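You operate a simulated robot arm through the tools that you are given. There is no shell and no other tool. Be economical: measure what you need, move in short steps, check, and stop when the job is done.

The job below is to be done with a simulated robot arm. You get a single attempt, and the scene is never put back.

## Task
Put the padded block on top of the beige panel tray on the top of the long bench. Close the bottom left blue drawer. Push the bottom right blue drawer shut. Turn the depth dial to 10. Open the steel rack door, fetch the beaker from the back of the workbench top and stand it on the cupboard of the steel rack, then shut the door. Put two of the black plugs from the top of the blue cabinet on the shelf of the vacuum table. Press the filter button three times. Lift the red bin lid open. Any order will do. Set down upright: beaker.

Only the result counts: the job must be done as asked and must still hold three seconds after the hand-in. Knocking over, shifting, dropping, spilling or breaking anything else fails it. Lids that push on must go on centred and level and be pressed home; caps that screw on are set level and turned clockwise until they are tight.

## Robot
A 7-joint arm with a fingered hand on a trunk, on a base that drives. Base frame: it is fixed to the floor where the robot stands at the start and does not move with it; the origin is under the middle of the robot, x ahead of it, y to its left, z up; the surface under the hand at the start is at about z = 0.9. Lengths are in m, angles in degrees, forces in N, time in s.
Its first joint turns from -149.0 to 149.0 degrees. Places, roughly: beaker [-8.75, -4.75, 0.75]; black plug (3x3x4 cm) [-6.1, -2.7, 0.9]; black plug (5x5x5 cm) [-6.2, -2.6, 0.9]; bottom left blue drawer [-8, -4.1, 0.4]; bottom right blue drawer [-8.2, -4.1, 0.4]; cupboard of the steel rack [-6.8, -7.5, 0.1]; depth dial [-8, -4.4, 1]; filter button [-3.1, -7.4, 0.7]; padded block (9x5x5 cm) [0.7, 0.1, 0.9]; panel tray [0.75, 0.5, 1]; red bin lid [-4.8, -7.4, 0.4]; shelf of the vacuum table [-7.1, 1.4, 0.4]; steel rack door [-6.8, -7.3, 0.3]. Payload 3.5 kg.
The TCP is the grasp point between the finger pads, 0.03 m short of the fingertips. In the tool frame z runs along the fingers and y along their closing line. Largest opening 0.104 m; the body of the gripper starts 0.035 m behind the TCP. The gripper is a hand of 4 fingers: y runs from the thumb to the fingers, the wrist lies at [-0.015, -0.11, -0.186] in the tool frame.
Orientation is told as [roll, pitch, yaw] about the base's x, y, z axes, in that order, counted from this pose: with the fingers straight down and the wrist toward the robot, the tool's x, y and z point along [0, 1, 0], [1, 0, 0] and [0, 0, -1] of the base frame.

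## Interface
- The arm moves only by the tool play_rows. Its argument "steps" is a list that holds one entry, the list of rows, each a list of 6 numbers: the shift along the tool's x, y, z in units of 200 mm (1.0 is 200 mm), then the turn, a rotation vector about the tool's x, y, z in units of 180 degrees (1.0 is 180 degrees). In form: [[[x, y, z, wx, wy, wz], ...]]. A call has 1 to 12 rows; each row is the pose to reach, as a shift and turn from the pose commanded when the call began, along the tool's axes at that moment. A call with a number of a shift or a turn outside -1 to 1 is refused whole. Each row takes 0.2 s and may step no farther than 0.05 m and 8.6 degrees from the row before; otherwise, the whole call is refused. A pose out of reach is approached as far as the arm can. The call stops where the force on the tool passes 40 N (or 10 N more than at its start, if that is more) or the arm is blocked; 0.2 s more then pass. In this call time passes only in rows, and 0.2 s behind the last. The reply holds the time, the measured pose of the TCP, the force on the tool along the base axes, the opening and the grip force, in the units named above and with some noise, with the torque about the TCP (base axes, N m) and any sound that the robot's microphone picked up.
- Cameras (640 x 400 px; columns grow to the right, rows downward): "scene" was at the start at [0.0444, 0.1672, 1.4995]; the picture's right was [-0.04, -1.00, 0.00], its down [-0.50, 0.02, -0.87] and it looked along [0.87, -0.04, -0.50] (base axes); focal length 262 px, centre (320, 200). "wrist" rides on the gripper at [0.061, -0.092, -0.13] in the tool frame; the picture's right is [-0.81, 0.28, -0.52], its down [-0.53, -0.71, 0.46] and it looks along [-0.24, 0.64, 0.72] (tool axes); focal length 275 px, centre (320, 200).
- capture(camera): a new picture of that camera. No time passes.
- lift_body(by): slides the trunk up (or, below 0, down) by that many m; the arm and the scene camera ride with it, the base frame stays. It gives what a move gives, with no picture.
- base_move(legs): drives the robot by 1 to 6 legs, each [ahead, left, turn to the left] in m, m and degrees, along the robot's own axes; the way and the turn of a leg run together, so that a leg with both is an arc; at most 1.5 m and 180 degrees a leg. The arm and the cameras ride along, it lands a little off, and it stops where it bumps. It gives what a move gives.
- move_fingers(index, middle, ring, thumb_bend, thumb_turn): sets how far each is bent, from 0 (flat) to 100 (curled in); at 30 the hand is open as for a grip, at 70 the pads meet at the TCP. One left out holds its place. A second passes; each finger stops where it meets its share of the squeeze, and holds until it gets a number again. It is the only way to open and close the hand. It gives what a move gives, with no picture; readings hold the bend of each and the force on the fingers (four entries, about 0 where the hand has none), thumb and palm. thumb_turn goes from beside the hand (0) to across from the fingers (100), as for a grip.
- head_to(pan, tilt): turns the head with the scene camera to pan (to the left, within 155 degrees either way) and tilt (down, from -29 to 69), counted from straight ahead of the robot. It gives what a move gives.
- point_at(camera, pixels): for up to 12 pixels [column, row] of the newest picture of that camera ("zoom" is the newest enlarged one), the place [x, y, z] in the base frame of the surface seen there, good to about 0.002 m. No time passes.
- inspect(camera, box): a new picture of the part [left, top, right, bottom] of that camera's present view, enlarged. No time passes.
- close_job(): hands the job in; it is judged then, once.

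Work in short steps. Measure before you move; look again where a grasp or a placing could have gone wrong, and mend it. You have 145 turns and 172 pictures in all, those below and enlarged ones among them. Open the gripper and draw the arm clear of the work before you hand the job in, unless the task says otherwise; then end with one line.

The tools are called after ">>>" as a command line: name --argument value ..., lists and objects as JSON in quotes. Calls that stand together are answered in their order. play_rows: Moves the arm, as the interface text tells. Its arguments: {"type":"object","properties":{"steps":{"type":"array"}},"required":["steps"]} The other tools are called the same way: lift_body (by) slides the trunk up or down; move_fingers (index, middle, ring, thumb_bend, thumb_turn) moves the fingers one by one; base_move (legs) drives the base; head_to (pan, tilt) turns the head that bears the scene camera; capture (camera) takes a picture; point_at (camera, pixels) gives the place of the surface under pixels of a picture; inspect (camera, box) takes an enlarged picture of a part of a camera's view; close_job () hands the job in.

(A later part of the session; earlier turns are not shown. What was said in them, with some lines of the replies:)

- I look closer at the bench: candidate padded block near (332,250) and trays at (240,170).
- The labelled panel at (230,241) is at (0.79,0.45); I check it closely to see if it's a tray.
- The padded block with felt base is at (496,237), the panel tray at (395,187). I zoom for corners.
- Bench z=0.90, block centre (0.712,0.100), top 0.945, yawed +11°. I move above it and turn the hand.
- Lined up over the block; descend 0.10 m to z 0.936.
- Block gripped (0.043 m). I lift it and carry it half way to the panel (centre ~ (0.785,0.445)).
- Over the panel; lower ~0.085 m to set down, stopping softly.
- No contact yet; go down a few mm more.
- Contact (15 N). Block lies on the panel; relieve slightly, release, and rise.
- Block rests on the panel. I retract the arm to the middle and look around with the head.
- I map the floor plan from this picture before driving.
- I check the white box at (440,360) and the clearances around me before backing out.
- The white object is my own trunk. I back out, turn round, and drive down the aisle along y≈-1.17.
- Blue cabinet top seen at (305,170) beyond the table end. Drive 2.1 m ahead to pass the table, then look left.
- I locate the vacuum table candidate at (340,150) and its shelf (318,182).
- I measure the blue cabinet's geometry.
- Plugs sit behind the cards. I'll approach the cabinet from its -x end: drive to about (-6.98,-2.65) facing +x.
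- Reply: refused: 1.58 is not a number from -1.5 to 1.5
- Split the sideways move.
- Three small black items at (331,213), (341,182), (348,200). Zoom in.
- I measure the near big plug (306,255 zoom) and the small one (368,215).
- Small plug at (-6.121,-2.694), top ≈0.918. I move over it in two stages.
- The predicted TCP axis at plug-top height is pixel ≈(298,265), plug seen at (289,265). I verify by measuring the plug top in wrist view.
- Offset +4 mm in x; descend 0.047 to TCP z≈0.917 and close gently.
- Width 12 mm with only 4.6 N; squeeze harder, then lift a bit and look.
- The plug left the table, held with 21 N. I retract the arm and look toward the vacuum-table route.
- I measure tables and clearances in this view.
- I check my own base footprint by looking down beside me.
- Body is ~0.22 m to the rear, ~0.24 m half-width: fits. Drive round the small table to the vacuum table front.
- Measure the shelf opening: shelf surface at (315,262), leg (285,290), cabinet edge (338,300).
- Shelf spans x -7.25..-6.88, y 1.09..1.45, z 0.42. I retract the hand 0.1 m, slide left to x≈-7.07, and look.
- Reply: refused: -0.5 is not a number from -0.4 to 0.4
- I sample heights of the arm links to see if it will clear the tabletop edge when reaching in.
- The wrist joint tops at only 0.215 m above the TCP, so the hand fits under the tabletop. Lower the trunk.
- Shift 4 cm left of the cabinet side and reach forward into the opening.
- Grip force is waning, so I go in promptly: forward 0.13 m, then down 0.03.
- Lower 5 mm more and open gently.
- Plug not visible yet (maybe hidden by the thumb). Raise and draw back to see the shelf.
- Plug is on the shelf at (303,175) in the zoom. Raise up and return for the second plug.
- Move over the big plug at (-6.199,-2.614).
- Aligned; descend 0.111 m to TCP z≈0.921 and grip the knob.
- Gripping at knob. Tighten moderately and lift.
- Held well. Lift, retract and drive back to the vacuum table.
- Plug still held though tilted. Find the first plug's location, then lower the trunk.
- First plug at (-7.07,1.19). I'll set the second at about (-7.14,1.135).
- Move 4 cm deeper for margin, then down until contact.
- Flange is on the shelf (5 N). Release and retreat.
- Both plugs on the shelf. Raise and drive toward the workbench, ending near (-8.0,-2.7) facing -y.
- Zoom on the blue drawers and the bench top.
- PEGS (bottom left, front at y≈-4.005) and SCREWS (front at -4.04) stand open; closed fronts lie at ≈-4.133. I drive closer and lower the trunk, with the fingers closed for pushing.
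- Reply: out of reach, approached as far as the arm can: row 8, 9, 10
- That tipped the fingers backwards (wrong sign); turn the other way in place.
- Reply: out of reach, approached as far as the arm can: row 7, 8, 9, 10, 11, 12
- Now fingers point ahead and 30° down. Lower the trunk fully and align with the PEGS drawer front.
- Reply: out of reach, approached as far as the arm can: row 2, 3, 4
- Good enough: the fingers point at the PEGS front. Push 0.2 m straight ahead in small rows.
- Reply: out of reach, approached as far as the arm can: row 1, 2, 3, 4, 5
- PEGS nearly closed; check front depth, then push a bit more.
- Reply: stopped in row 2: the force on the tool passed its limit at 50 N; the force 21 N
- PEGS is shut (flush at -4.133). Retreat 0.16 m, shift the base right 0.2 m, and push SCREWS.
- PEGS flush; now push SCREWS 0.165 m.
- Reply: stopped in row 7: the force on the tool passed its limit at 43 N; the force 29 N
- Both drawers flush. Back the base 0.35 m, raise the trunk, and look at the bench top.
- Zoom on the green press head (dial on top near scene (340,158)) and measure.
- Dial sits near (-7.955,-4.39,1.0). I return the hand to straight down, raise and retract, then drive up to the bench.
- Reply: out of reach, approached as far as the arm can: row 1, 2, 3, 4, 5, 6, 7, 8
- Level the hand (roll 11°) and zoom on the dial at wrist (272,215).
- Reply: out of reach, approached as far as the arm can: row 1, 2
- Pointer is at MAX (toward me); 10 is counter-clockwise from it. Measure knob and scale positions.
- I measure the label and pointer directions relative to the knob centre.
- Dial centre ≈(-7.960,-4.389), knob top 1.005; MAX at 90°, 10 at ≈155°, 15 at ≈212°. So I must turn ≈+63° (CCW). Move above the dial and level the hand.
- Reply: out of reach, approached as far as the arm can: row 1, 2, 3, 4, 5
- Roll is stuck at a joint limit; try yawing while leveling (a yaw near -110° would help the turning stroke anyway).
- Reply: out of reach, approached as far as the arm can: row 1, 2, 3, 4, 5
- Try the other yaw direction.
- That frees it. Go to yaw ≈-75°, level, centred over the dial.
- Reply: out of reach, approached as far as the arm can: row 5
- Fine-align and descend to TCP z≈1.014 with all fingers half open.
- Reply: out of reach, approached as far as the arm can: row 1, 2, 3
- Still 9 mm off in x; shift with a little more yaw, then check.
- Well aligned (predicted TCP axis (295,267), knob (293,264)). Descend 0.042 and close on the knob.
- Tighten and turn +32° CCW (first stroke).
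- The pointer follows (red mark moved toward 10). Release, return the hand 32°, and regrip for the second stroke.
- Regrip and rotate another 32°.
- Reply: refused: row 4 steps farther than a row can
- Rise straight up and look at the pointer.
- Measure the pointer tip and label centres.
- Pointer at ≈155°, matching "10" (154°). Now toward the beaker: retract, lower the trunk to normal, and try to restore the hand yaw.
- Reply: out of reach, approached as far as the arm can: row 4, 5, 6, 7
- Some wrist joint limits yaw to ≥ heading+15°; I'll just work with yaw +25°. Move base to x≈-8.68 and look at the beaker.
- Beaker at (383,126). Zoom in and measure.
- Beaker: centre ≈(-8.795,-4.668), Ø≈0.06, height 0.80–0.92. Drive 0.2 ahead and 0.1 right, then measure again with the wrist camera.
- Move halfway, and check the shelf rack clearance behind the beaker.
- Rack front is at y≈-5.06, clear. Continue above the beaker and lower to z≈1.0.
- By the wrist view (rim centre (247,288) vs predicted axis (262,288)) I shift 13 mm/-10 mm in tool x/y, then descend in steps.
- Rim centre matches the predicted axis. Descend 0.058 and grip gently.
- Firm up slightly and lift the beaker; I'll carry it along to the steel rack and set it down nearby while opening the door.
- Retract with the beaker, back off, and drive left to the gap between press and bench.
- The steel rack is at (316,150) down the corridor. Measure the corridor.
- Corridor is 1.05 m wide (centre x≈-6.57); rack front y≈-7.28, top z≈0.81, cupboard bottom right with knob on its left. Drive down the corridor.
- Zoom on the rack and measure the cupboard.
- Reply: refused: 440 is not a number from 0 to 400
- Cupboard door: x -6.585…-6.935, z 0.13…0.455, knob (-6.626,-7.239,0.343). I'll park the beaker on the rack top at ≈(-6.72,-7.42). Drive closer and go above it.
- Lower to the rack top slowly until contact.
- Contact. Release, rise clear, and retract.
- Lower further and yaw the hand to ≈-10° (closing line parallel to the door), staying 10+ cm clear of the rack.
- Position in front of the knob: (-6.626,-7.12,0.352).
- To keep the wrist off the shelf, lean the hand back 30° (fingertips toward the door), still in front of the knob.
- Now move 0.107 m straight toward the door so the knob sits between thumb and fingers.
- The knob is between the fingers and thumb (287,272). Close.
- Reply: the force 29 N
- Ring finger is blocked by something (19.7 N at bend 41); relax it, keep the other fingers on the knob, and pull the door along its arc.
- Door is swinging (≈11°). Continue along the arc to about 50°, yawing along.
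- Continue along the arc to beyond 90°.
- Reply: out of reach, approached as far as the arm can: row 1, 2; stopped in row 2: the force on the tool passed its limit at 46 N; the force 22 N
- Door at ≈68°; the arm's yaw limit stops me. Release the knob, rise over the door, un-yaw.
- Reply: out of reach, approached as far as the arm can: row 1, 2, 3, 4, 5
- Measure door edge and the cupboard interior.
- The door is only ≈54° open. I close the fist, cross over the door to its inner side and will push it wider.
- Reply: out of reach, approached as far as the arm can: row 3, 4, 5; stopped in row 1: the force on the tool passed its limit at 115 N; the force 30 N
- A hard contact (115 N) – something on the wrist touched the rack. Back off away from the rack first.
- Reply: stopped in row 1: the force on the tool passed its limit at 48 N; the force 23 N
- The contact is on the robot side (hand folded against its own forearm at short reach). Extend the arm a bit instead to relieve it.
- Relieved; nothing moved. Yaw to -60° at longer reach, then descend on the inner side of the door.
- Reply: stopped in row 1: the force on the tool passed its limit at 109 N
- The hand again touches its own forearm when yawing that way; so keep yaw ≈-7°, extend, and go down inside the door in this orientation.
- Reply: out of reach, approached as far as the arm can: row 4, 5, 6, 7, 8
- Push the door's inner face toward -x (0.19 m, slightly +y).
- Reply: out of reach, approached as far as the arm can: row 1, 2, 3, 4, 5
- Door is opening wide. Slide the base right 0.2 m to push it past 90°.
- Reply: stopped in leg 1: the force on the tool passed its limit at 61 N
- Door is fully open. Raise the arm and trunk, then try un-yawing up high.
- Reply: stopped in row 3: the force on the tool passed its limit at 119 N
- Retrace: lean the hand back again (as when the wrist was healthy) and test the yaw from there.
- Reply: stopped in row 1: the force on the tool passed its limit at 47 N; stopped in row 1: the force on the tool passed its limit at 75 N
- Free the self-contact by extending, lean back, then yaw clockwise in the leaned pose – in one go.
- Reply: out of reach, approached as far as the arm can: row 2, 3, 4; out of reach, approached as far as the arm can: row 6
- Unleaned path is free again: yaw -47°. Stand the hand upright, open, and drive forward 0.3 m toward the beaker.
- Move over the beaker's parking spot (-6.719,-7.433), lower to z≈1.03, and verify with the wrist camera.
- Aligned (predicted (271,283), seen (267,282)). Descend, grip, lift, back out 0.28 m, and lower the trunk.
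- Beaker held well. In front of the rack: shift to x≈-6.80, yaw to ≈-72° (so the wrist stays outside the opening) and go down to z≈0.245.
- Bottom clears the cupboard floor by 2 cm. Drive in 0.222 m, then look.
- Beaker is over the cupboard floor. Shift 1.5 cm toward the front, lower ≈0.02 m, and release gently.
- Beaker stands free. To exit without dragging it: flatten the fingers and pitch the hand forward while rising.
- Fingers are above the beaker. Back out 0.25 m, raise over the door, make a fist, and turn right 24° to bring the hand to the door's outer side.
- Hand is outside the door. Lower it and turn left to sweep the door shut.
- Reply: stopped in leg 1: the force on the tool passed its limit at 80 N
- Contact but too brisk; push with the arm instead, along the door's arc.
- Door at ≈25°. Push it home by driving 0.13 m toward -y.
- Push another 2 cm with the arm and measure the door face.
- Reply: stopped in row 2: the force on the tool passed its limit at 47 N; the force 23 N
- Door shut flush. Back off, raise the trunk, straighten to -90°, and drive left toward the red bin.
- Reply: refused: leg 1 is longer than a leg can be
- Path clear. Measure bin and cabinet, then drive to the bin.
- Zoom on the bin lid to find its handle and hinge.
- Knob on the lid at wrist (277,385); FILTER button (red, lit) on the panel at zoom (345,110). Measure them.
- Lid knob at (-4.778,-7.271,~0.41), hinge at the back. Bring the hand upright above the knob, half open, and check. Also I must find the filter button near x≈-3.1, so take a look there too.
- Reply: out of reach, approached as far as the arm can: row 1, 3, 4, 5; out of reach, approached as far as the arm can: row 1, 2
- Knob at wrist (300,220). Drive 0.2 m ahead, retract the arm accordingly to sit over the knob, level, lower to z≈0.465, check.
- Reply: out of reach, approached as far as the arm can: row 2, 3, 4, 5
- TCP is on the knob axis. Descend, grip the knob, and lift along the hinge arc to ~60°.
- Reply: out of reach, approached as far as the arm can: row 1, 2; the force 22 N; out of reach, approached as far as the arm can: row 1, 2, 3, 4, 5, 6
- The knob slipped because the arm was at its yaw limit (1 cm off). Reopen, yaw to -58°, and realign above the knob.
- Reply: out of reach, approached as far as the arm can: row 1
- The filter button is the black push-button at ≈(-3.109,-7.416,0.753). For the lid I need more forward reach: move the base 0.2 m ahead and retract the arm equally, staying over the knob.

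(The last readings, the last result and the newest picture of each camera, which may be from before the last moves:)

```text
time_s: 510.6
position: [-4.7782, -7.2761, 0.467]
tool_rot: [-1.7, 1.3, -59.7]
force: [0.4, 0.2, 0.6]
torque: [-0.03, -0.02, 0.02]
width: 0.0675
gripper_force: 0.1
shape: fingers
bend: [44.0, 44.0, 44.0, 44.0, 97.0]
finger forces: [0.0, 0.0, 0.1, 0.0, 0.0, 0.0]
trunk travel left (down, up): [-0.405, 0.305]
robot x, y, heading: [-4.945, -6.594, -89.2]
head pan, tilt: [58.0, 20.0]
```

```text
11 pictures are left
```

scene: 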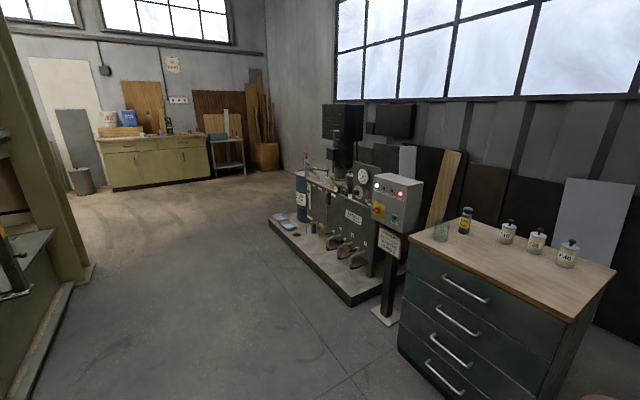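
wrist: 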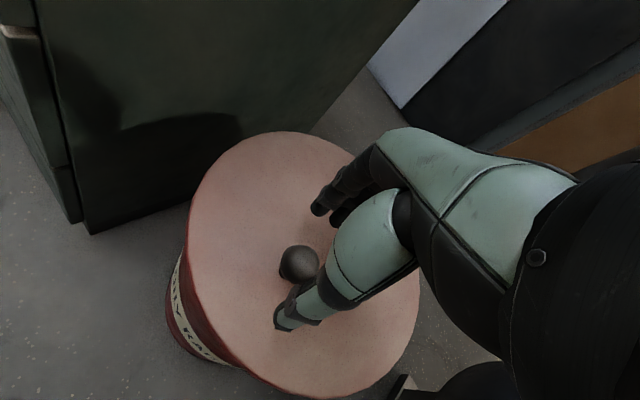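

Aligned over the knob (299,262). Descend, grip, and sweep the full arc.

>>> play_rows --steps '[[[0, 0.01, 0.1, 0, 0, 0], [0, 0.01, 0.19, 0, 0, 0]]]'

>>> move_fingers --index 72 --middle 72 --ring 72 --thumb_bend 72

>>> play_rows --steps '[[[-0.021, 0.037, -0.188, 0, 0, 0], [-0.059, 0.101, -0.366, 0, 0, 0], [-0.112, 0.191, -0.528, 0, 0, 0], [-0.178, 0.304, -0.669, 0, 0, 0], [-0.256, 0.437, -0.786, 0, 0, 0], [-0.342, 0.585, -0.874, 0, 0, 0]]]'

>>> play_rows --steps '[[[-0.093, 0.159, -0.057, 0, 0, 0], [-0.189, 0.324, -0.081, 0, 0, 0], [-0.287, 0.49, -0.072, 0, 0, 0], [-0.394, 0.673, -0.034, 0, 0, 0], [-0.472, 0.806, 0.041, 0, 0, 0]]]'

>>> head_to --pan 8 --tilt 45

>>> capture --camera "scene"

```text
time_s: 511.2
position: [-4.7774, -7.2786, 0.4285]
tool_rot: [-1.9, 1.3, -59.5]
force: [-0.3, -0.1, -1.2]
torque: [0.05, 0.02, 0.02]
width: 0.0675
gripper_force: 0.0
shape: fingers
bend: [44.0, 44.0, 44.0, 44.0, 97.0]
finger forces: [0.0, 0.1, 0.0, 0.1, 0.1, 0.1]
trunk travel left (down, up): [-0.405, 0.305]
robot x, y, heading: [-4.9422, -6.5903, -89.4]
head pan, tilt: [58.0, 20.0]
```

```text
time_s: 512.2
position: [-4.7772, -7.2795, 0.4281]
tool_rot: [-1.8, 1.3, -59.6]
force: [5.6, -12.3, -4.5]
torque: [-0.24, -0.15, 0.11]
width: 0.0168
gripper_force: 11.9
shape: fingers
bend: [60.0, 62.0, 72.0, 66.0, 97.0]
finger forces: [8.9, 10.5, 0.4, 0.0, 5.1, 0.1]
trunk travel left (down, up): [-0.405, 0.305]
robot x, y, heading: [-4.9423, -6.5947, -89.3]
head pan, tilt: [58.0, 20.0]
```

```text
time_s: 513.1
position: [-4.7769, -7.3425, 0.5461]
tool_rot: [-1.9, 1.6, -59.7]
force: [-0.4, -16.7, -23.5]
torque: [0.22, -0.08, 0.01]
width: 0.0059
gripper_force: 22.2
shape: fingers
bend: [71.0, 61.0, 71.0, 72.0, 97.0]
finger forces: [10.0, 18.1, 14.6, 0.0, 0.9, 0.1]
trunk travel left (down, up): [-0.405, 0.305]
robot x, y, heading: [-4.9431, -6.5943, -89.5]
head pan, tilt: [58.0, 20.0]
stopped in row 4: the force on the tool passed its limit at 42 N (the readings are from after the stop); the commanded pose is now the measured one
```

```text
time_s: 513.8
position: [-4.772, -7.4072, 0.5727]
tool_rot: [-1.5, 1.1, -59.5]
force: [1.5, 21.3, 29.8]
torque: [1.37, -0.12, -0.08]
width: 0.0211
gripper_force: 22.1
shape: fingers
bend: [72.0, 72.0, 72.0, 61.0, 89.0]
finger forces: [0.0, 0.0, 0.1, 0.0, 44.0, 0.1]
trunk travel left (down, up): [-0.405, 0.305]
robot x, y, heading: [-4.9403, -6.592, -89.3]
head pan, tilt: [58.0, 20.0]
stopped in row 3: the force on the tool passed its limit at 45 N (the readings are from after the stop); the commanded pose is now the measured one
```

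```text
time_s: 515.0
position: [-4.7731, -7.4076, 0.5711]
tool_rot: [-1.8, 1.2, -59.5]
force: [2.4, 26.9, 36.9]
torque: [1.66, -0.09, -0.13]
width: 0.0235
gripper_force: 32.2
shape: fingers
bend: [72.0, 72.0, 72.0, 61.0, 87.0]
finger forces: [0.0, 0.0, 0.0, 0.0, 64.3, 0.1]
trunk travel left (down, up): [-0.405, 0.305]
robot x, y, heading: [-4.9402, -6.5955, -89.4]
head pan, tilt: [8.0, 45.0]
```

```text
10 pictures are left
```

scene: 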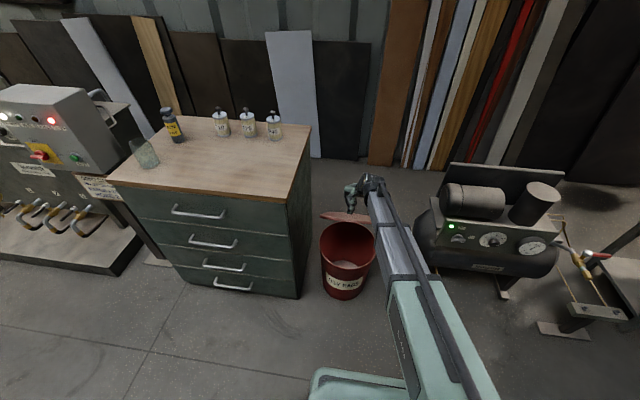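

The lid is about half open with the thumb behind the knob. Move up and then on toward -y to carry it past vertical.

>>> play_rows --steps '[[[0.0, 0.0, -0.1, 0, 0, 0], [-0.02, 0.03, -0.2, 0, 0, 0], [-0.06, 0.1, -0.28, 0, 0, 0]]]'

>>> play_rows --steps '[[[-0.07, 0.13, -0.03, 0, 0, 0], [-0.15, 0.26, -0.05, 0, 0, 0], [-0.23, 0.39, -0.06, 0, 0, 0], [-0.3, 0.52, -0.05, 0, 0, 0], [-0.38, 0.65, -0.03, 0, 0, 0]]]'

>>> inspect --camera "scene" --box '[280, 150, 420, 310]'

```text
time_s: 515.8
position: [-4.7727, -7.4356, 0.6235]
tool_rot: [-1.3, 1.1, -59.2]
force: [0.2, 0.1, -0.4]
torque: [0.01, 0.02, 0.01]
width: 0.0
gripper_force: 0.0
shape: fingers
bend: [72.0, 72.0, 72.0, 71.0, 96.0]
finger forces: [0.0, 0.0, 0.0, 0.0, 0.1, 0.1]
trunk travel left (down, up): [-0.405, 0.305]
robot x, y, heading: [-4.9409, -6.5933, -89.5]
head pan, tilt: [8.0, 45.0]
```

```text
time_s: 517.0
position: [-4.7701, -7.5871, 0.6284]
tool_rot: [-1.5, 1.2, -59.4]
force: [0.6, -0.3, 0.6]
torque: [-0.02, 0.01, 0.01]
width: 0.0002
gripper_force: 0.1
shape: fingers
bend: [72.0, 72.0, 72.0, 71.0, 96.0]
finger forces: [0.1, 0.0, 0.0, 0.0, 0.0, 0.0]
trunk travel left (down, up): [-0.405, 0.305]
robot x, y, heading: [-4.9434, -6.5902, -89.7]
head pan, tilt: [8.0, 45.0]
```

```text
2.50 times, centred on (350, 230) of scene
```

zoom: 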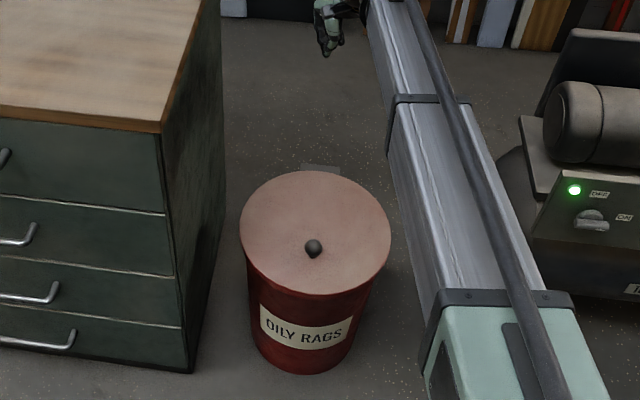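

The lid fell shut again. Measure the hinge, reopen the hand, go back, and regrip the knob at the proven pose.

>>> point_at --camera "zoom" --pixels '[[320, 168], [316, 176], [320, 290], [313, 243], [243, 232], [389, 235], [345, 172]]'

>>> move_fingers --index 44 --middle 44 --ring 44 --thumb_bend 44

>>> play_rows --steps '[[[0.095, -0.168, 0, 0, 0, 0], [0.19, -0.336, 0, 0, 0, 0], [0.283, -0.504, 0, 0, 0, 0], [0.3775, -0.6725, 0, 0, 0, 0]]]'

>>> play_rows --steps '[[[0.095, -0.168, 0, 0, 0, 0], [0.19, -0.336, 0, 0, 0, 0], [0.283, -0.504, 0, 0, 0, 0], [0.3775, -0.6725, 0, 0, 0, 0], [0.3775, -0.6725, 0.24, 0, 0, 0], [0.3775, -0.6725, 0.48, 0, 0, 0], [0.3775, -0.6725, 0.72, 0, 0, 0], [0.3775, -0.6725, 0.9, 0, 0, 0], [0.3775, -0.6725, 1.0, 0, 0, 0]]]'

>>> move_fingers --index 78 --middle 78 --ring 70 --thumb_bend 78

```text
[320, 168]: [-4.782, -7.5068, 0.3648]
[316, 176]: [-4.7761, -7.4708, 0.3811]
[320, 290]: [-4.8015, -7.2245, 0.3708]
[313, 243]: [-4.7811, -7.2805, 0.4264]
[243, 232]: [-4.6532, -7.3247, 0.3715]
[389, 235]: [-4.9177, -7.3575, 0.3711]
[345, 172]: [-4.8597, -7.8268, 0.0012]
```

```text
time_s: 518.0
position: [-4.7701, -7.5863, 0.6295]
tool_rot: [-1.3, 1.1, -59.5]
force: [-0.5, -0.8, 0.2]
torque: [-0.02, -0.01, -0.02]
width: 0.0674
gripper_force: 0.1
shape: fingers
bend: [44.0, 44.0, 44.0, 44.0, 97.0]
finger forces: [0.0, 0.0, 0.0, 0.1, 0.1, 0.1]
trunk travel left (down, up): [-0.405, 0.305]
robot x, y, heading: [-4.9452, -6.5958, -89.4]
head pan, tilt: [8.0, 45.0]
```

```text
time_s: 519.0
position: [-4.7746, -7.4301, 0.6304]
tool_rot: [-1.2, 1.2, -59.2]
force: [0.2, 0.7, 0.1]
torque: [0.02, 0.0, 0.02]
width: 0.0676
gripper_force: 0.1
shape: fingers
bend: [44.0, 44.0, 44.0, 44.0, 97.0]
finger forces: [0.0, 0.0, 0.0, 0.0, 0.1, 0.0]
trunk travel left (down, up): [-0.405, 0.305]
robot x, y, heading: [-4.9478, -6.5911, -89.7]
head pan, tilt: [8.0, 45.0]
```

```text
time_s: 521.0
position: [-4.7839, -7.2753, 0.4308]
tool_rot: [-1.6, 1.4, -59.5]
force: [-0.3, -0.7, -0.8]
torque: [-0.02, 0.01, -0.01]
width: 0.0673
gripper_force: 0.0
shape: fingers
bend: [44.0, 44.0, 44.0, 44.0, 97.0]
finger forces: [0.1, 0.0, 0.0, 0.0, 0.1, 0.0]
out of reach, approached as far as the arm can: row 2, 3, 4
trunk travel left (down, up): [-0.405, 0.305]
robot x, y, heading: [-4.942, -6.5927, -89.4]
head pan, tilt: [8.0, 45.0]
```

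```text
time_s: 522.0
position: [-4.784, -7.2762, 0.4297]
tool_rot: [-1.6, 1.4, -59.5]
force: [5.1, -15.3, -4.7]
torque: [-0.42, -0.11, 0.02]
width: 0.0218
gripper_force: 15.8
shape: fingers
bend: [56.0, 60.0, 70.0, 69.0, 97.0]
finger forces: [11.6, 10.7, 0.0, 0.0, 9.6, 0.0]
trunk travel left (down, up): [-0.405, 0.305]
robot x, y, heading: [-4.9404, -6.5891, -89.8]
head pan, tilt: [8.0, 45.0]
```

Hinge at y≈-7.49, z≈0.37. Lift along the exact arc, rotating the hand with the lid, then carry on to 100°.

>>> play_rows --steps '[[[-0.028, 0.048, -0.192, 0.024, 0.0141, 0], [-0.074, 0.125, -0.371, 0.048, 0.0282, 0], [-0.133, 0.227, -0.533, 0.072, 0.0423, 0], [-0.207, 0.352, -0.671, 0.096, 0.0564, 0], [-0.291, 0.495, -0.782, 0.12, 0.0705, 0], [-0.384, 0.653, -0.862, 0.144, 0.0846, 0], [-0.482, 0.82, -0.909, 0.168, 0.0987, 0]]]'

>>> play_rows --steps '[[[-0.079, 0.135, -0.126, 0, 0, 0], [-0.169, 0.287, -0.221, 0, 0, 0], [-0.264, 0.45, -0.285, 0, 0, 0]]]'

>>> inspect --camera "scene" --box '[280, 130, 440, 310]'

```text
time_s: 523.5
position: [-4.7799, -7.4672, 0.6078]
tool_rot: [18.2, 31.3, -55.0]
force: [-9.6, -4.2, -30.6]
torque: [0.12, 0.38, -0.12]
width: 0.0075
gripper_force: 21.3
shape: fingers
bend: [58.0, 59.0, 69.0, 75.0, 96.0]
finger forces: [8.5, 23.9, 5.9, 0.1, 4.0, 0.1]
trunk travel left (down, up): [-0.405, 0.305]
robot x, y, heading: [-4.9484, -6.592, -89.6]
head pan, tilt: [8.0, 45.0]
```

```text
time_s: 524.0
position: [-4.7801, -7.4674, 0.6101]
tool_rot: [17.9, 31.4, -55.1]
force: [1.6, -3.4, -30.2]
torque: [0.14, 0.12, -0.05]
width: 0.0068
gripper_force: 21.3
shape: fingers
bend: [57.0, 58.0, 68.0, 76.0, 96.0]
finger forces: [11.4, 23.6, 3.8, 0.0, 3.7, 0.1]
out of reach, approached as far as the arm can: row 1, 2
trunk travel left (down, up): [-0.405, 0.305]
robot x, y, heading: [-4.9411, -6.5929, -89.5]
head pan, tilt: [8.0, 45.0]
stopped in row 2: the force on the tool passed its limit at 43 N (the readings are from after the stop); the commanded pose is now the measured one
```

```text
2.22 times, centred on (360, 220) of scene
```

zoom: 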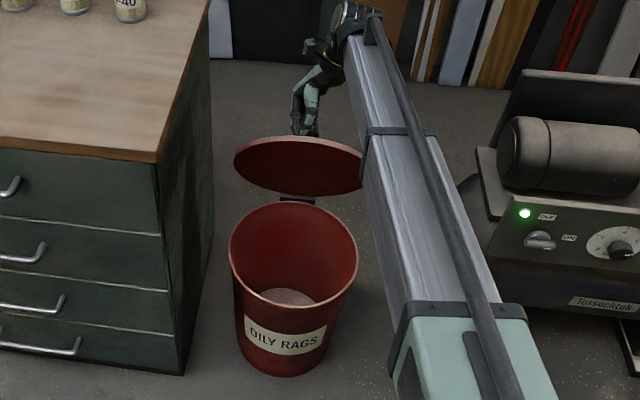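

The lid is held at ≈70°. Drive the base 0.11 m ahead: that is nearly the rest of the arc.

>>> base_move --legs '[[0.06, 0, 0]]'

>>> base_move --legs '[[0.07, 0, 0]]'

>>> inspect --camera "scene" --box '[280, 130, 440, 310]'

```text
time_s: 525.3
position: [-4.7783, -7.525, 0.6083]
tool_rot: [18.2, 31.7, -54.7]
force: [3.7, 2.8, -21.0]
torque: [0.3, -0.05, -0.09]
width: 0.0029
gripper_force: 22.4
shape: fingers
bend: [60.0, 61.0, 70.0, 77.0, 96.0]
finger forces: [11.9, 21.5, 5.7, 0.0, 5.0, 0.0]
trunk travel left (down, up): [-0.405, 0.305]
robot x, y, heading: [-4.9412, -6.6535, -89.6]
head pan, tilt: [8.0, 45.0]
stopped in leg 1: the force on the tool passed its limit at 45 N (the readings are from after the stop); the commanded pose is now the measured one
```

```text
time_s: 526.2
position: [-4.779, -7.551, 0.6033]
tool_rot: [18.2, 32.0, -54.5]
force: [4.3, 4.8, -21.2]
torque: [0.31, -0.05, -0.06]
width: 0.0007
gripper_force: 21.6
shape: fingers
bend: [61.0, 61.0, 70.0, 77.0, 96.0]
finger forces: [11.6, 19.4, 8.0, 0.0, 5.3, 0.0]
trunk travel left (down, up): [-0.405, 0.305]
robot x, y, heading: [-4.9429, -6.6813, -89.3]
head pan, tilt: [8.0, 45.0]
stopped in leg 1: the force on the tool passed its limit at 46 N (the readings are from after the stop); the commanded pose is now the measured one
```

```text
2.22 times, centred on (360, 220) of scene
```

zoom: 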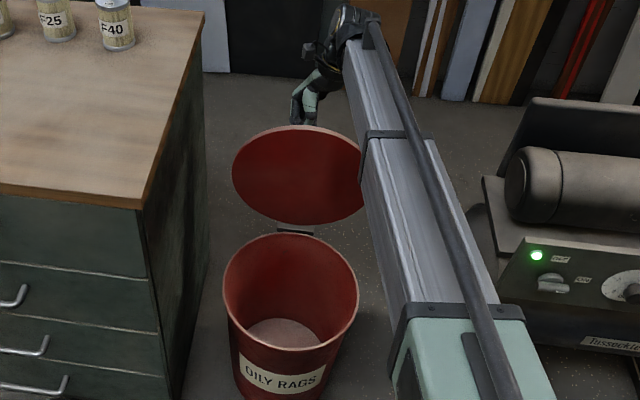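

Lid is ≈90°. Push it a bit further over, release, rise, and check it; then back off and head to the filter unit while re-pitching the hand.

>>> base_move --legs '[[0.05, 0, 0]]'

>>> base_move --legs '[[0.05, 0, 0]]'

>>> move_fingers --index 30 --middle 30 --ring 30 --thumb_bend 30

>>> lift_body --by 0.3

>>> base_move --legs '[[-0.55, 0, 0]]'

>>> capture --camera "scene"

>>> play_rows --steps '[[[0, 0, 0, -0.0336, -0.0197, 0], [0, 0, 0, -0.0672, -0.0394, 0], [0, 0, 0, -0.1008, -0.0591, 0], [0, 0, 0, -0.1344, -0.0788, 0], [0, 0, 0, -0.168, -0.0987, 0]]]'

>>> play_rows --steps '[[[0, 0, 0, -0.045, 0, 0], [0, 0, 0, -0.09, 0, 0], [0, 0, 0, -0.135, 0, 0], [0, 0, 0, -0.18, 0, 0], [0, 0, 0, -0.225, 0, 0], [0, 0, 0, -0.27, 0, 0]]]'

>>> move_fingers --index 70 --middle 70 --ring 70 --thumb_bend 70

>>> base_move --legs '[[0, 1.5, 0], [0, 0.65, 0], [0, 0, -30]]'

>>> head_to --pan 12 --tilt 35

>>> capture --camera "scene"

```text
time_s: 526.9
position: [-4.7761, -7.5552, 0.6008]
tool_rot: [18.3, 32.3, -54.5]
force: [1.9, 3.4, -14.2]
torque: [0.16, -0.01, -0.05]
width: 0.0001
gripper_force: 20.3
shape: fingers
bend: [63.0, 61.0, 70.0, 77.0, 95.0]
finger forces: [10.8, 15.4, 8.6, 0.0, 5.6, 0.0]
trunk travel left (down, up): [-0.405, 0.305]
robot x, y, heading: [-4.9396, -6.6869, -89.7]
head pan, tilt: [8.0, 45.0]
stopped in leg 1: the force on the tool passed its limit at 43 N (the readings are from after the stop); the commanded pose is now the measured one
```

```text
time_s: 527.8
position: [-4.7771, -7.5748, 0.596]
tool_rot: [18.5, 32.9, -54.2]
force: [2.8, 5.5, -17.0]
torque: [0.21, -0.03, -0.03]
width: 0.0
gripper_force: 21.0
shape: fingers
bend: [63.0, 61.0, 70.0, 77.0, 95.0]
finger forces: [10.7, 16.1, 9.7, 0.0, 5.8, 0.0]
trunk travel left (down, up): [-0.405, 0.305]
robot x, y, heading: [-4.9441, -6.7136, -89.1]
head pan, tilt: [8.0, 45.0]
stopped in leg 1: the force on the tool passed its limit at 44 N (the readings are from after the stop); the commanded pose is now the measured one
```

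```text
time_s: 528.8
position: [-4.7773, -7.5751, 0.598]
tool_rot: [18.4, 32.6, -54.3]
force: [0.2, 0.6, 0.7]
torque: [-0.01, -0.02, 0.0]
width: 0.1027
gripper_force: 0.1
shape: fingers
bend: [30.0, 30.0, 30.0, 30.0, 97.0]
finger forces: [0.0, 0.0, 0.0, 0.1, 0.0, 0.0]
trunk travel left (down, up): [-0.405, 0.305]
robot x, y, heading: [-4.9375, -6.7089, -89.5]
head pan, tilt: [8.0, 45.0]
```

```text
time_s: 531.8
position: [-4.7768, -7.5761, 0.897]
tool_rot: [18.5, 32.6, -54.3]
force: [0.0, 0.6, -0.4]
torque: [0.03, 0.0, 0.04]
width: 0.1028
gripper_force: 0.0
shape: fingers
bend: [30.0, 30.0, 30.0, 30.0, 97.0]
finger forces: [0.0, 0.0, 0.1, 0.0, 0.0, 0.1]
trunk travel left (down, up): [-0.705, 0.005]
robot x, y, heading: [-4.9438, -6.7112, -89.5]
head pan, tilt: [8.0, 45.0]
```

```text
time_s: 534.9
position: [-4.7816, -7.0218, 0.8994]
tool_rot: [18.5, 32.6, -54.1]
force: [0.3, -0.3, 0.5]
torque: [0.0, -0.02, 0.04]
width: 0.1027
gripper_force: 0.0
shape: fingers
bend: [30.0, 30.0, 30.0, 30.0, 97.0]
finger forces: [0.0, 0.0, 0.1, 0.0, 0.0, 0.0]
trunk travel left (down, up): [-0.705, 0.005]
robot x, y, heading: [-4.947, -6.1574, -88.9]
head pan, tilt: [8.0, 45.0]
```

```text
6 pictures are left
```

scene: 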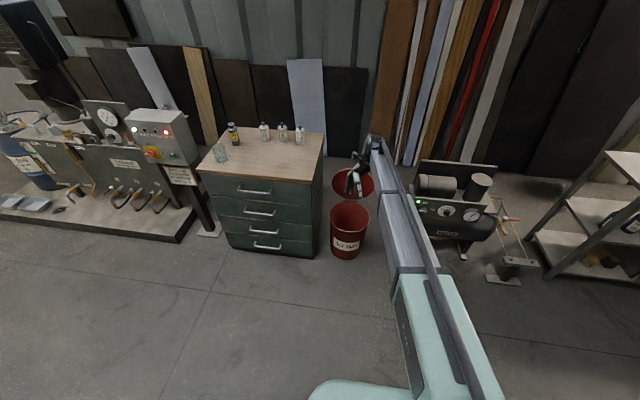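

```text
time_s: 536.1
position: [-4.7816, -7.0207, 0.899]
tool_rot: [-1.1, 2.7, -58.7]
force: [0.2, -0.3, -0.1]
torque: [-0.02, -0.06, -0.03]
width: 0.1028
gripper_force: 0.0
shape: fingers
bend: [30.0, 30.0, 30.0, 30.0, 97.0]
finger forces: [0.1, 0.0, 0.0, 0.0, 0.1, 0.0]
trunk travel left (down, up): [-0.705, 0.005]
robot x, y, heading: [-4.9484, -6.1553, -89.1]
head pan, tilt: [8.0, 45.0]
```

```text
time_s: 537.5
position: [-4.781, -7.0215, 0.8978]
tool_rot: [-1.7, -45.6, -57.5]
force: [-0.1, -0.3, -0.1]
torque: [0.01, 0.04, 0.01]
width: 0.1032
gripper_force: 0.0
shape: fingers
bend: [30.0, 30.0, 30.0, 30.0, 97.0]
finger forces: [0.0, 0.0, 0.1, 0.0, 0.0, 0.0]
trunk travel left (down, up): [-0.705, 0.005]
robot x, y, heading: [-4.946, -6.1587, -89.0]
head pan, tilt: [8.0, 45.0]
```

```text
time_s: 538.5
position: [-4.7816, -7.0216, 0.8983]
tool_rot: [-1.8, -45.8, -57.6]
force: [0.7, 0.2, -0.2]
torque: [-0.04, 0.02, -0.01]
width: 0.0013
gripper_force: 0.0
shape: fingers
bend: [70.0, 70.0, 70.0, 70.0, 97.0]
finger forces: [0.0, 0.0, 0.0, 0.1, 0.1, 0.1]
trunk travel left (down, up): [-0.705, 0.005]
robot x, y, heading: [-4.9466, -6.1609, -89.2]
head pan, tilt: [8.0, 45.0]
```

```text
time_s: 550.7
position: [-3.0589, -6.937, 0.8987]
tool_rot: [-1.6, -45.8, -86.2]
force: [0.5, 0.4, -0.2]
torque: [-0.02, 0.02, 0.01]
width: 0.0012
gripper_force: 0.0
shape: fingers
bend: [70.0, 70.0, 70.0, 70.0, 97.0]
finger forces: [0.0, 0.0, 0.1, 0.0, 0.0, 0.0]
trunk travel left (down, up): [-0.705, 0.005]
robot x, y, heading: [-2.7877, -6.1007, -117.7]
head pan, tilt: [8.0, 45.0]
```

```text
time_s: 551.4
position: [-3.0593, -6.9369, 0.8979]
tool_rot: [-1.6, -45.6, -86.3]
force: [-0.8, 0.7, 0.5]
torque: [0.0, 0.01, 0.01]
width: 0.0015
gripper_force: 0.1
shape: fingers
bend: [70.0, 70.0, 70.0, 70.0, 97.0]
finger forces: [0.1, 0.1, 0.0, 0.0, 0.0, 0.0]
trunk travel left (down, up): [-0.705, 0.005]
robot x, y, heading: [-2.7899, -6.1008, -118.0]
head pan, tilt: [12.0, 35.0]
```

```text
5 pictures are left
5 turns are left
```

scene: 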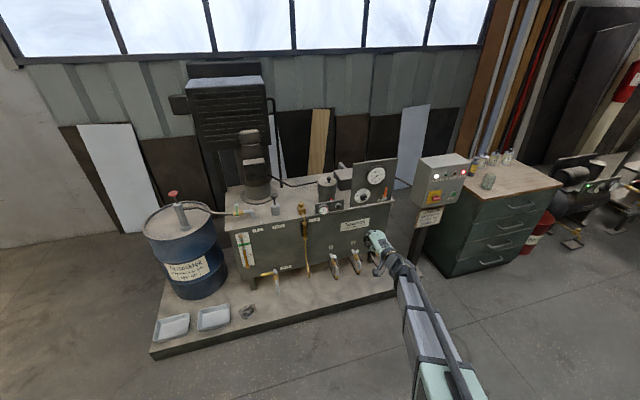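

Lid stays open. Five turns left: measure the filter button and platform edge, and lower the trunk to button height.

>>> inspect --camera "scene" --box '[305, 192, 361, 227]'

>>> point_at --camera "scene" --pixels '[[338, 206], [339, 204], [336, 206], [341, 206], [339, 208], [330, 207], [322, 210], [300, 318], [360, 300], [333, 262], [354, 258]]'

>>> point_at --camera "zoom" --pixels '[[380, 160], [390, 160], [370, 170], [400, 150], [360, 150]]'

>>> lift_body --by -0.12

```text
11.43 times, centred on (333, 210) of scene
```

zoom: 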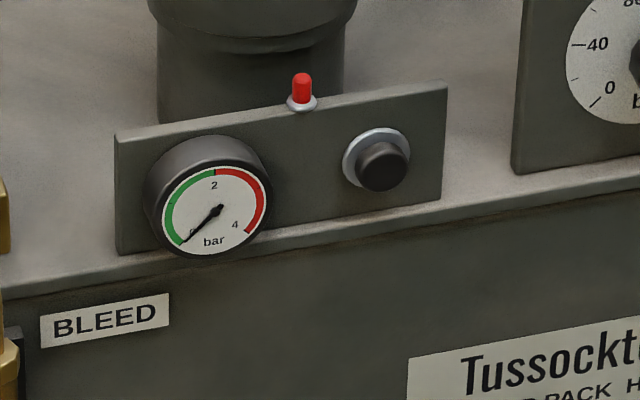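

```text
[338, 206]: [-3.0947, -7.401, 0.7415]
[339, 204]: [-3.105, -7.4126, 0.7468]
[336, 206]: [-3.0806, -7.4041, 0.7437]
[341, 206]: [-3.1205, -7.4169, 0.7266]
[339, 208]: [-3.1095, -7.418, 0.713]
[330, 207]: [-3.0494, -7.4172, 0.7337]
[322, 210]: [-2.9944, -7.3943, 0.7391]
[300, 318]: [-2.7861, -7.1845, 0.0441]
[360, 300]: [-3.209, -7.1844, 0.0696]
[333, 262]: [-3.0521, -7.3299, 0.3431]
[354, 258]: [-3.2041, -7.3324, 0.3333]
```

```text
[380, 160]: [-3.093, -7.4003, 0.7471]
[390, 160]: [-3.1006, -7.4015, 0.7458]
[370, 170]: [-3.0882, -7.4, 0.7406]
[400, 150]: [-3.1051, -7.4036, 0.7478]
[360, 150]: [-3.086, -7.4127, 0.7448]
```

```text
time_s: 552.9
position: [-3.0598, -6.9367, 0.7777]
tool_rot: [-1.7, -45.7, -86.3]
force: [-0.8, -0.7, 0.1]
torque: [0.02, 0.0, -0.02]
width: 0.0013
gripper_force: 0.1
shape: fingers
bend: [70.0, 70.0, 70.0, 70.0, 97.0]
finger forces: [0.0, 0.0, 0.0, 0.0, 0.1, 0.1]
trunk travel left (down, up): [-0.585, 0.125]
robot x, y, heading: [-2.7908, -6.101, -117.8]
head pan, tilt: [12.0, 35.0]
4 turns are left
```

Button face centre (-3.095,-7.400,0.743). Drive so the fist tip stops ~4 cm in front of it and set the height.

>>> base_move --legs '[[0.362, 0.152, 0]]'

>>> lift_body --by -0.017

>>> capture --camera "wrist"

>>> inspect --camera "scene" --box '[240, 120, 400, 280]'

```text
time_s: 555.4
position: [-3.0953, -7.3282, 0.7778]
tool_rot: [-1.7, -45.7, -86.2]
force: [0.4, -0.2, 0.1]
torque: [0.0, -0.01, 0.0]
width: 0.0016
gripper_force: 0.0
shape: fingers
bend: [70.0, 70.0, 70.0, 70.0, 97.0]
finger forces: [0.1, 0.0, 0.0, 0.1, 0.0, 0.1]
trunk travel left (down, up): [-0.585, 0.125]
robot x, y, heading: [-2.8245, -6.4929, -117.9]
head pan, tilt: [12.0, 35.0]
```

```text
time_s: 556.0
position: [-3.0948, -7.3283, 0.7606]
tool_rot: [-1.7, -45.7, -86.4]
force: [-0.3, -0.2, 0.5]
torque: [-0.01, -0.02, 0.04]
width: 0.0015
gripper_force: 0.2
shape: fingers
bend: [70.0, 70.0, 70.0, 70.0, 97.0]
finger forces: [0.1, 0.1, 0.0, 0.0, 0.0, 0.0]
trunk travel left (down, up): [-0.568, 0.142]
robot x, y, heading: [-2.8299, -6.4928, -118.0]
head pan, tilt: [12.0, 35.0]
```

```text
3 pictures are left
```

wrist: 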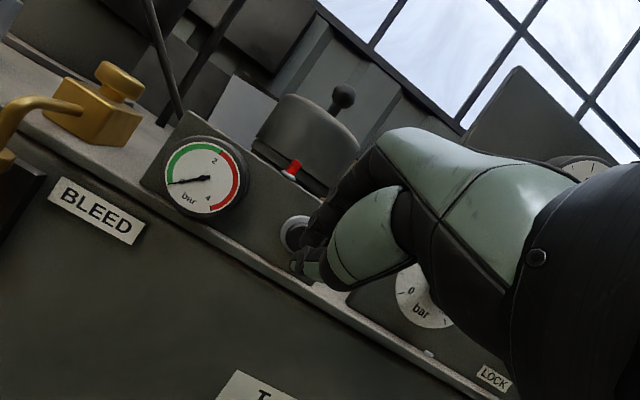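

```text
2.50 times, centred on (320, 200) of scene
3 turns are left
```

zoom: 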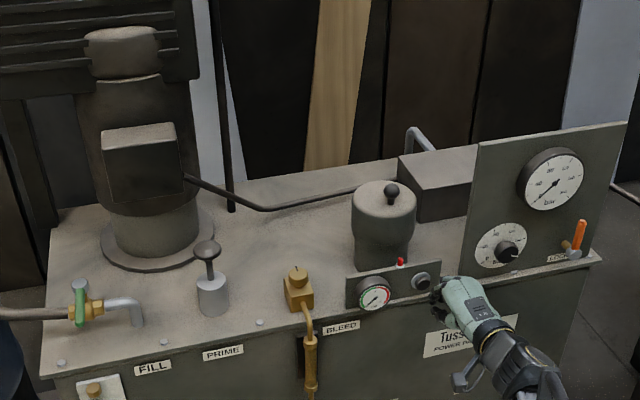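

Tip is lined up with the button ring (296,233). First press: forward 6 cm in steps, then back 3.5 cm.

>>> play_rows --steps '[[[-0.008, 0.087, 0.0895, 0, 0, 0], [-0.013, 0.14, 0.143, 0, 0, 0], [-0.015, 0.1675, 0.172, 0, 0, 0], [-0.017, 0.188, 0.193, 0, 0, 0], [-0.019, 0.209, 0.215, 0, 0, 0]]]'

>>> capture --camera "wrist"

>>> play_rows --steps '[[[0.005, -0.06, -0.06, 0, 0, 0], [0.011, -0.122, -0.125, 0, 0, 0]]]'

```text
time_s: 557.2
position: [-3.0972, -7.3861, 0.7637]
tool_rot: [-1.6, -46.0, -86.3]
force: [-1.0, 16.5, 8.8]
torque: [0.02, 0.02, -0.05]
width: 0.0003
gripper_force: 9.8
shape: fingers
bend: [71.0, 72.0, 70.0, 68.0, 97.0]
finger forces: [11.5, 8.7, 0.0, 0.0, 0.1, 0.1]
trunk travel left (down, up): [-0.568, 0.142]
robot x, y, heading: [-2.825, -6.4899, -117.9]
head pan, tilt: [12.0, 35.0]
heard: click
```

```text
1 pictures are left
```

wrist: 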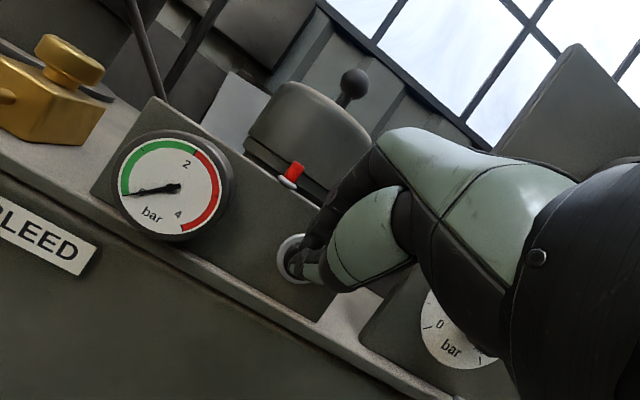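

```text
time_s: 557.8
position: [-3.0947, -7.3539, 0.7616]
tool_rot: [-1.7, -45.8, -86.2]
force: [0.1, 0.7, 0.0]
torque: [0.01, -0.01, 0.0]
width: 0.0009
gripper_force: 0.0
shape: fingers
bend: [70.0, 70.0, 70.0, 70.0, 97.0]
finger forces: [0.1, 0.1, 0.0, 0.0, 0.1, 0.1]
trunk travel left (down, up): [-0.568, 0.142]
robot x, y, heading: [-2.8239, -6.4952, -118.0]
head pan, tilt: [12.0, 35.0]
2 turns are left
```

Click heard. Two more identical presses.

>>> play_rows --steps '[[[-0.004, 0.045, 0.046, 0, 0, 0], [-0.008, 0.09, 0.092, 0, 0, 0], [-0.011, 0.122, 0.125, 0, 0, 0]]]'

>>> play_rows --steps '[[[0.005, -0.06, -0.06, 0, 0, 0], [0.011, -0.122, -0.125, 0, 0, 0]]]'

>>> play_rows --steps '[[[-0.004, 0.045, 0.046, 0, 0, 0], [-0.008, 0.09, 0.092, 0, 0, 0], [-0.011, 0.122, 0.125, 0, 0, 0]]]'

>>> play_rows --steps '[[[0.005, -0.06, -0.06, 0, 0, 0], [0.011, -0.122, -0.125, 0, 0, 0]]]'

```text
time_s: 558.6
position: [-3.0955, -7.3858, 0.7636]
tool_rot: [-1.7, -45.8, -86.3]
force: [0.1, 15.8, 7.8]
torque: [0.07, 0.01, -0.03]
width: 0.0
gripper_force: 10.0
shape: fingers
bend: [71.0, 72.0, 70.0, 68.0, 97.0]
finger forces: [11.4, 8.4, 0.0, 0.0, 0.0, 0.0]
trunk travel left (down, up): [-0.568, 0.142]
robot x, y, heading: [-2.8274, -6.4868, -118.0]
head pan, tilt: [12.0, 35.0]
heard: click
```

```text
time_s: 559.2
position: [-3.0949, -7.353, 0.7596]
tool_rot: [-1.7, -45.7, -86.2]
force: [-0.1, -0.1, -0.9]
torque: [0.01, 0.01, 0.03]
width: 0.0013
gripper_force: 0.1
shape: fingers
bend: [70.0, 70.0, 70.0, 70.0, 97.0]
finger forces: [0.0, 0.0, 0.1, 0.0, 0.0, 0.0]
trunk travel left (down, up): [-0.568, 0.142]
robot x, y, heading: [-2.8248, -6.4951, -117.8]
head pan, tilt: [12.0, 35.0]
```

```text
time_s: 560.0
position: [-3.0966, -7.3853, 0.7624]
tool_rot: [-1.8, -45.8, -86.4]
force: [1.1, 16.5, 8.2]
torque: [0.04, 0.01, -0.03]
width: 0.0
gripper_force: 10.6
shape: fingers
bend: [71.0, 72.0, 70.0, 68.0, 97.0]
finger forces: [12.0, 8.0, 0.0, 0.0, 0.0, 0.1]
trunk travel left (down, up): [-0.568, 0.142]
robot x, y, heading: [-2.8231, -6.4906, -118.0]
head pan, tilt: [12.0, 35.0]
heard: click
```

```text
time_s: 560.6
position: [-3.0963, -7.3538, 0.7621]
tool_rot: [-1.7, -45.7, -86.2]
force: [0.1, -0.8, 1.0]
torque: [0.0, 0.03, 0.01]
width: 0.001
gripper_force: 0.1
shape: fingers
bend: [70.0, 70.0, 70.0, 70.0, 97.0]
finger forces: [0.0, 0.0, 0.0, 0.0, 0.1, 0.0]
trunk travel left (down, up): [-0.568, 0.142]
robot x, y, heading: [-2.8263, -6.4938, -117.7]
head pan, tilt: [12.0, 35.0]
1 turns are left
```

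Three clicks were heard. Draw clear, open the hand, and hand in.

>>> base_move --legs '[[-0.362, -0.152, 0]]'

>>> move_fingers --index 30 --middle 30 --ring 30 --thumb_bend 30

>>> close_job

```text
time_s: 563.1
position: [-3.0595, -6.9592, 0.7614]
tool_rot: [-1.7, -45.7, -86.3]
force: [0.0, 0.1, -0.1]
torque: [0.02, 0.01, 0.01]
width: 0.001
gripper_force: 0.1
shape: fingers
bend: [70.0, 70.0, 70.0, 70.0, 97.0]
finger forces: [0.0, 0.0, 0.0, 0.1, 0.0, 0.0]
trunk travel left (down, up): [-0.568, 0.142]
robot x, y, heading: [-2.7883, -6.0971, -117.7]
head pan, tilt: [12.0, 35.0]
```

```text
time_s: 564.1
position: [-3.0603, -6.9588, 0.7611]
tool_rot: [-1.7, -45.7, -86.3]
force: [-0.2, -0.2, 0.0]
torque: [0.04, -0.02, -0.03]
width: 0.1028
gripper_force: 0.1
shape: fingers
bend: [30.0, 30.0, 30.0, 30.0, 97.0]
finger forces: [0.1, 0.0, 0.1, 0.0, 0.0, 0.0]
trunk travel left (down, up): [-0.568, 0.142]
robot x, y, heading: [-2.7898, -6.0935, -117.9]
head pan, tilt: [12.0, 35.0]
```

```text
The job is handed in.
```

I finished every item and handed the job in: padded block on the panel tray, both blue drawers shut, depth dial at 10, beaker standing in the closed steel rack cupboard, two black plugs on the vacuum table shelf, filter button pressed three times (three clicks heard) and the red bin lid open; the arm is clear and the hand open.
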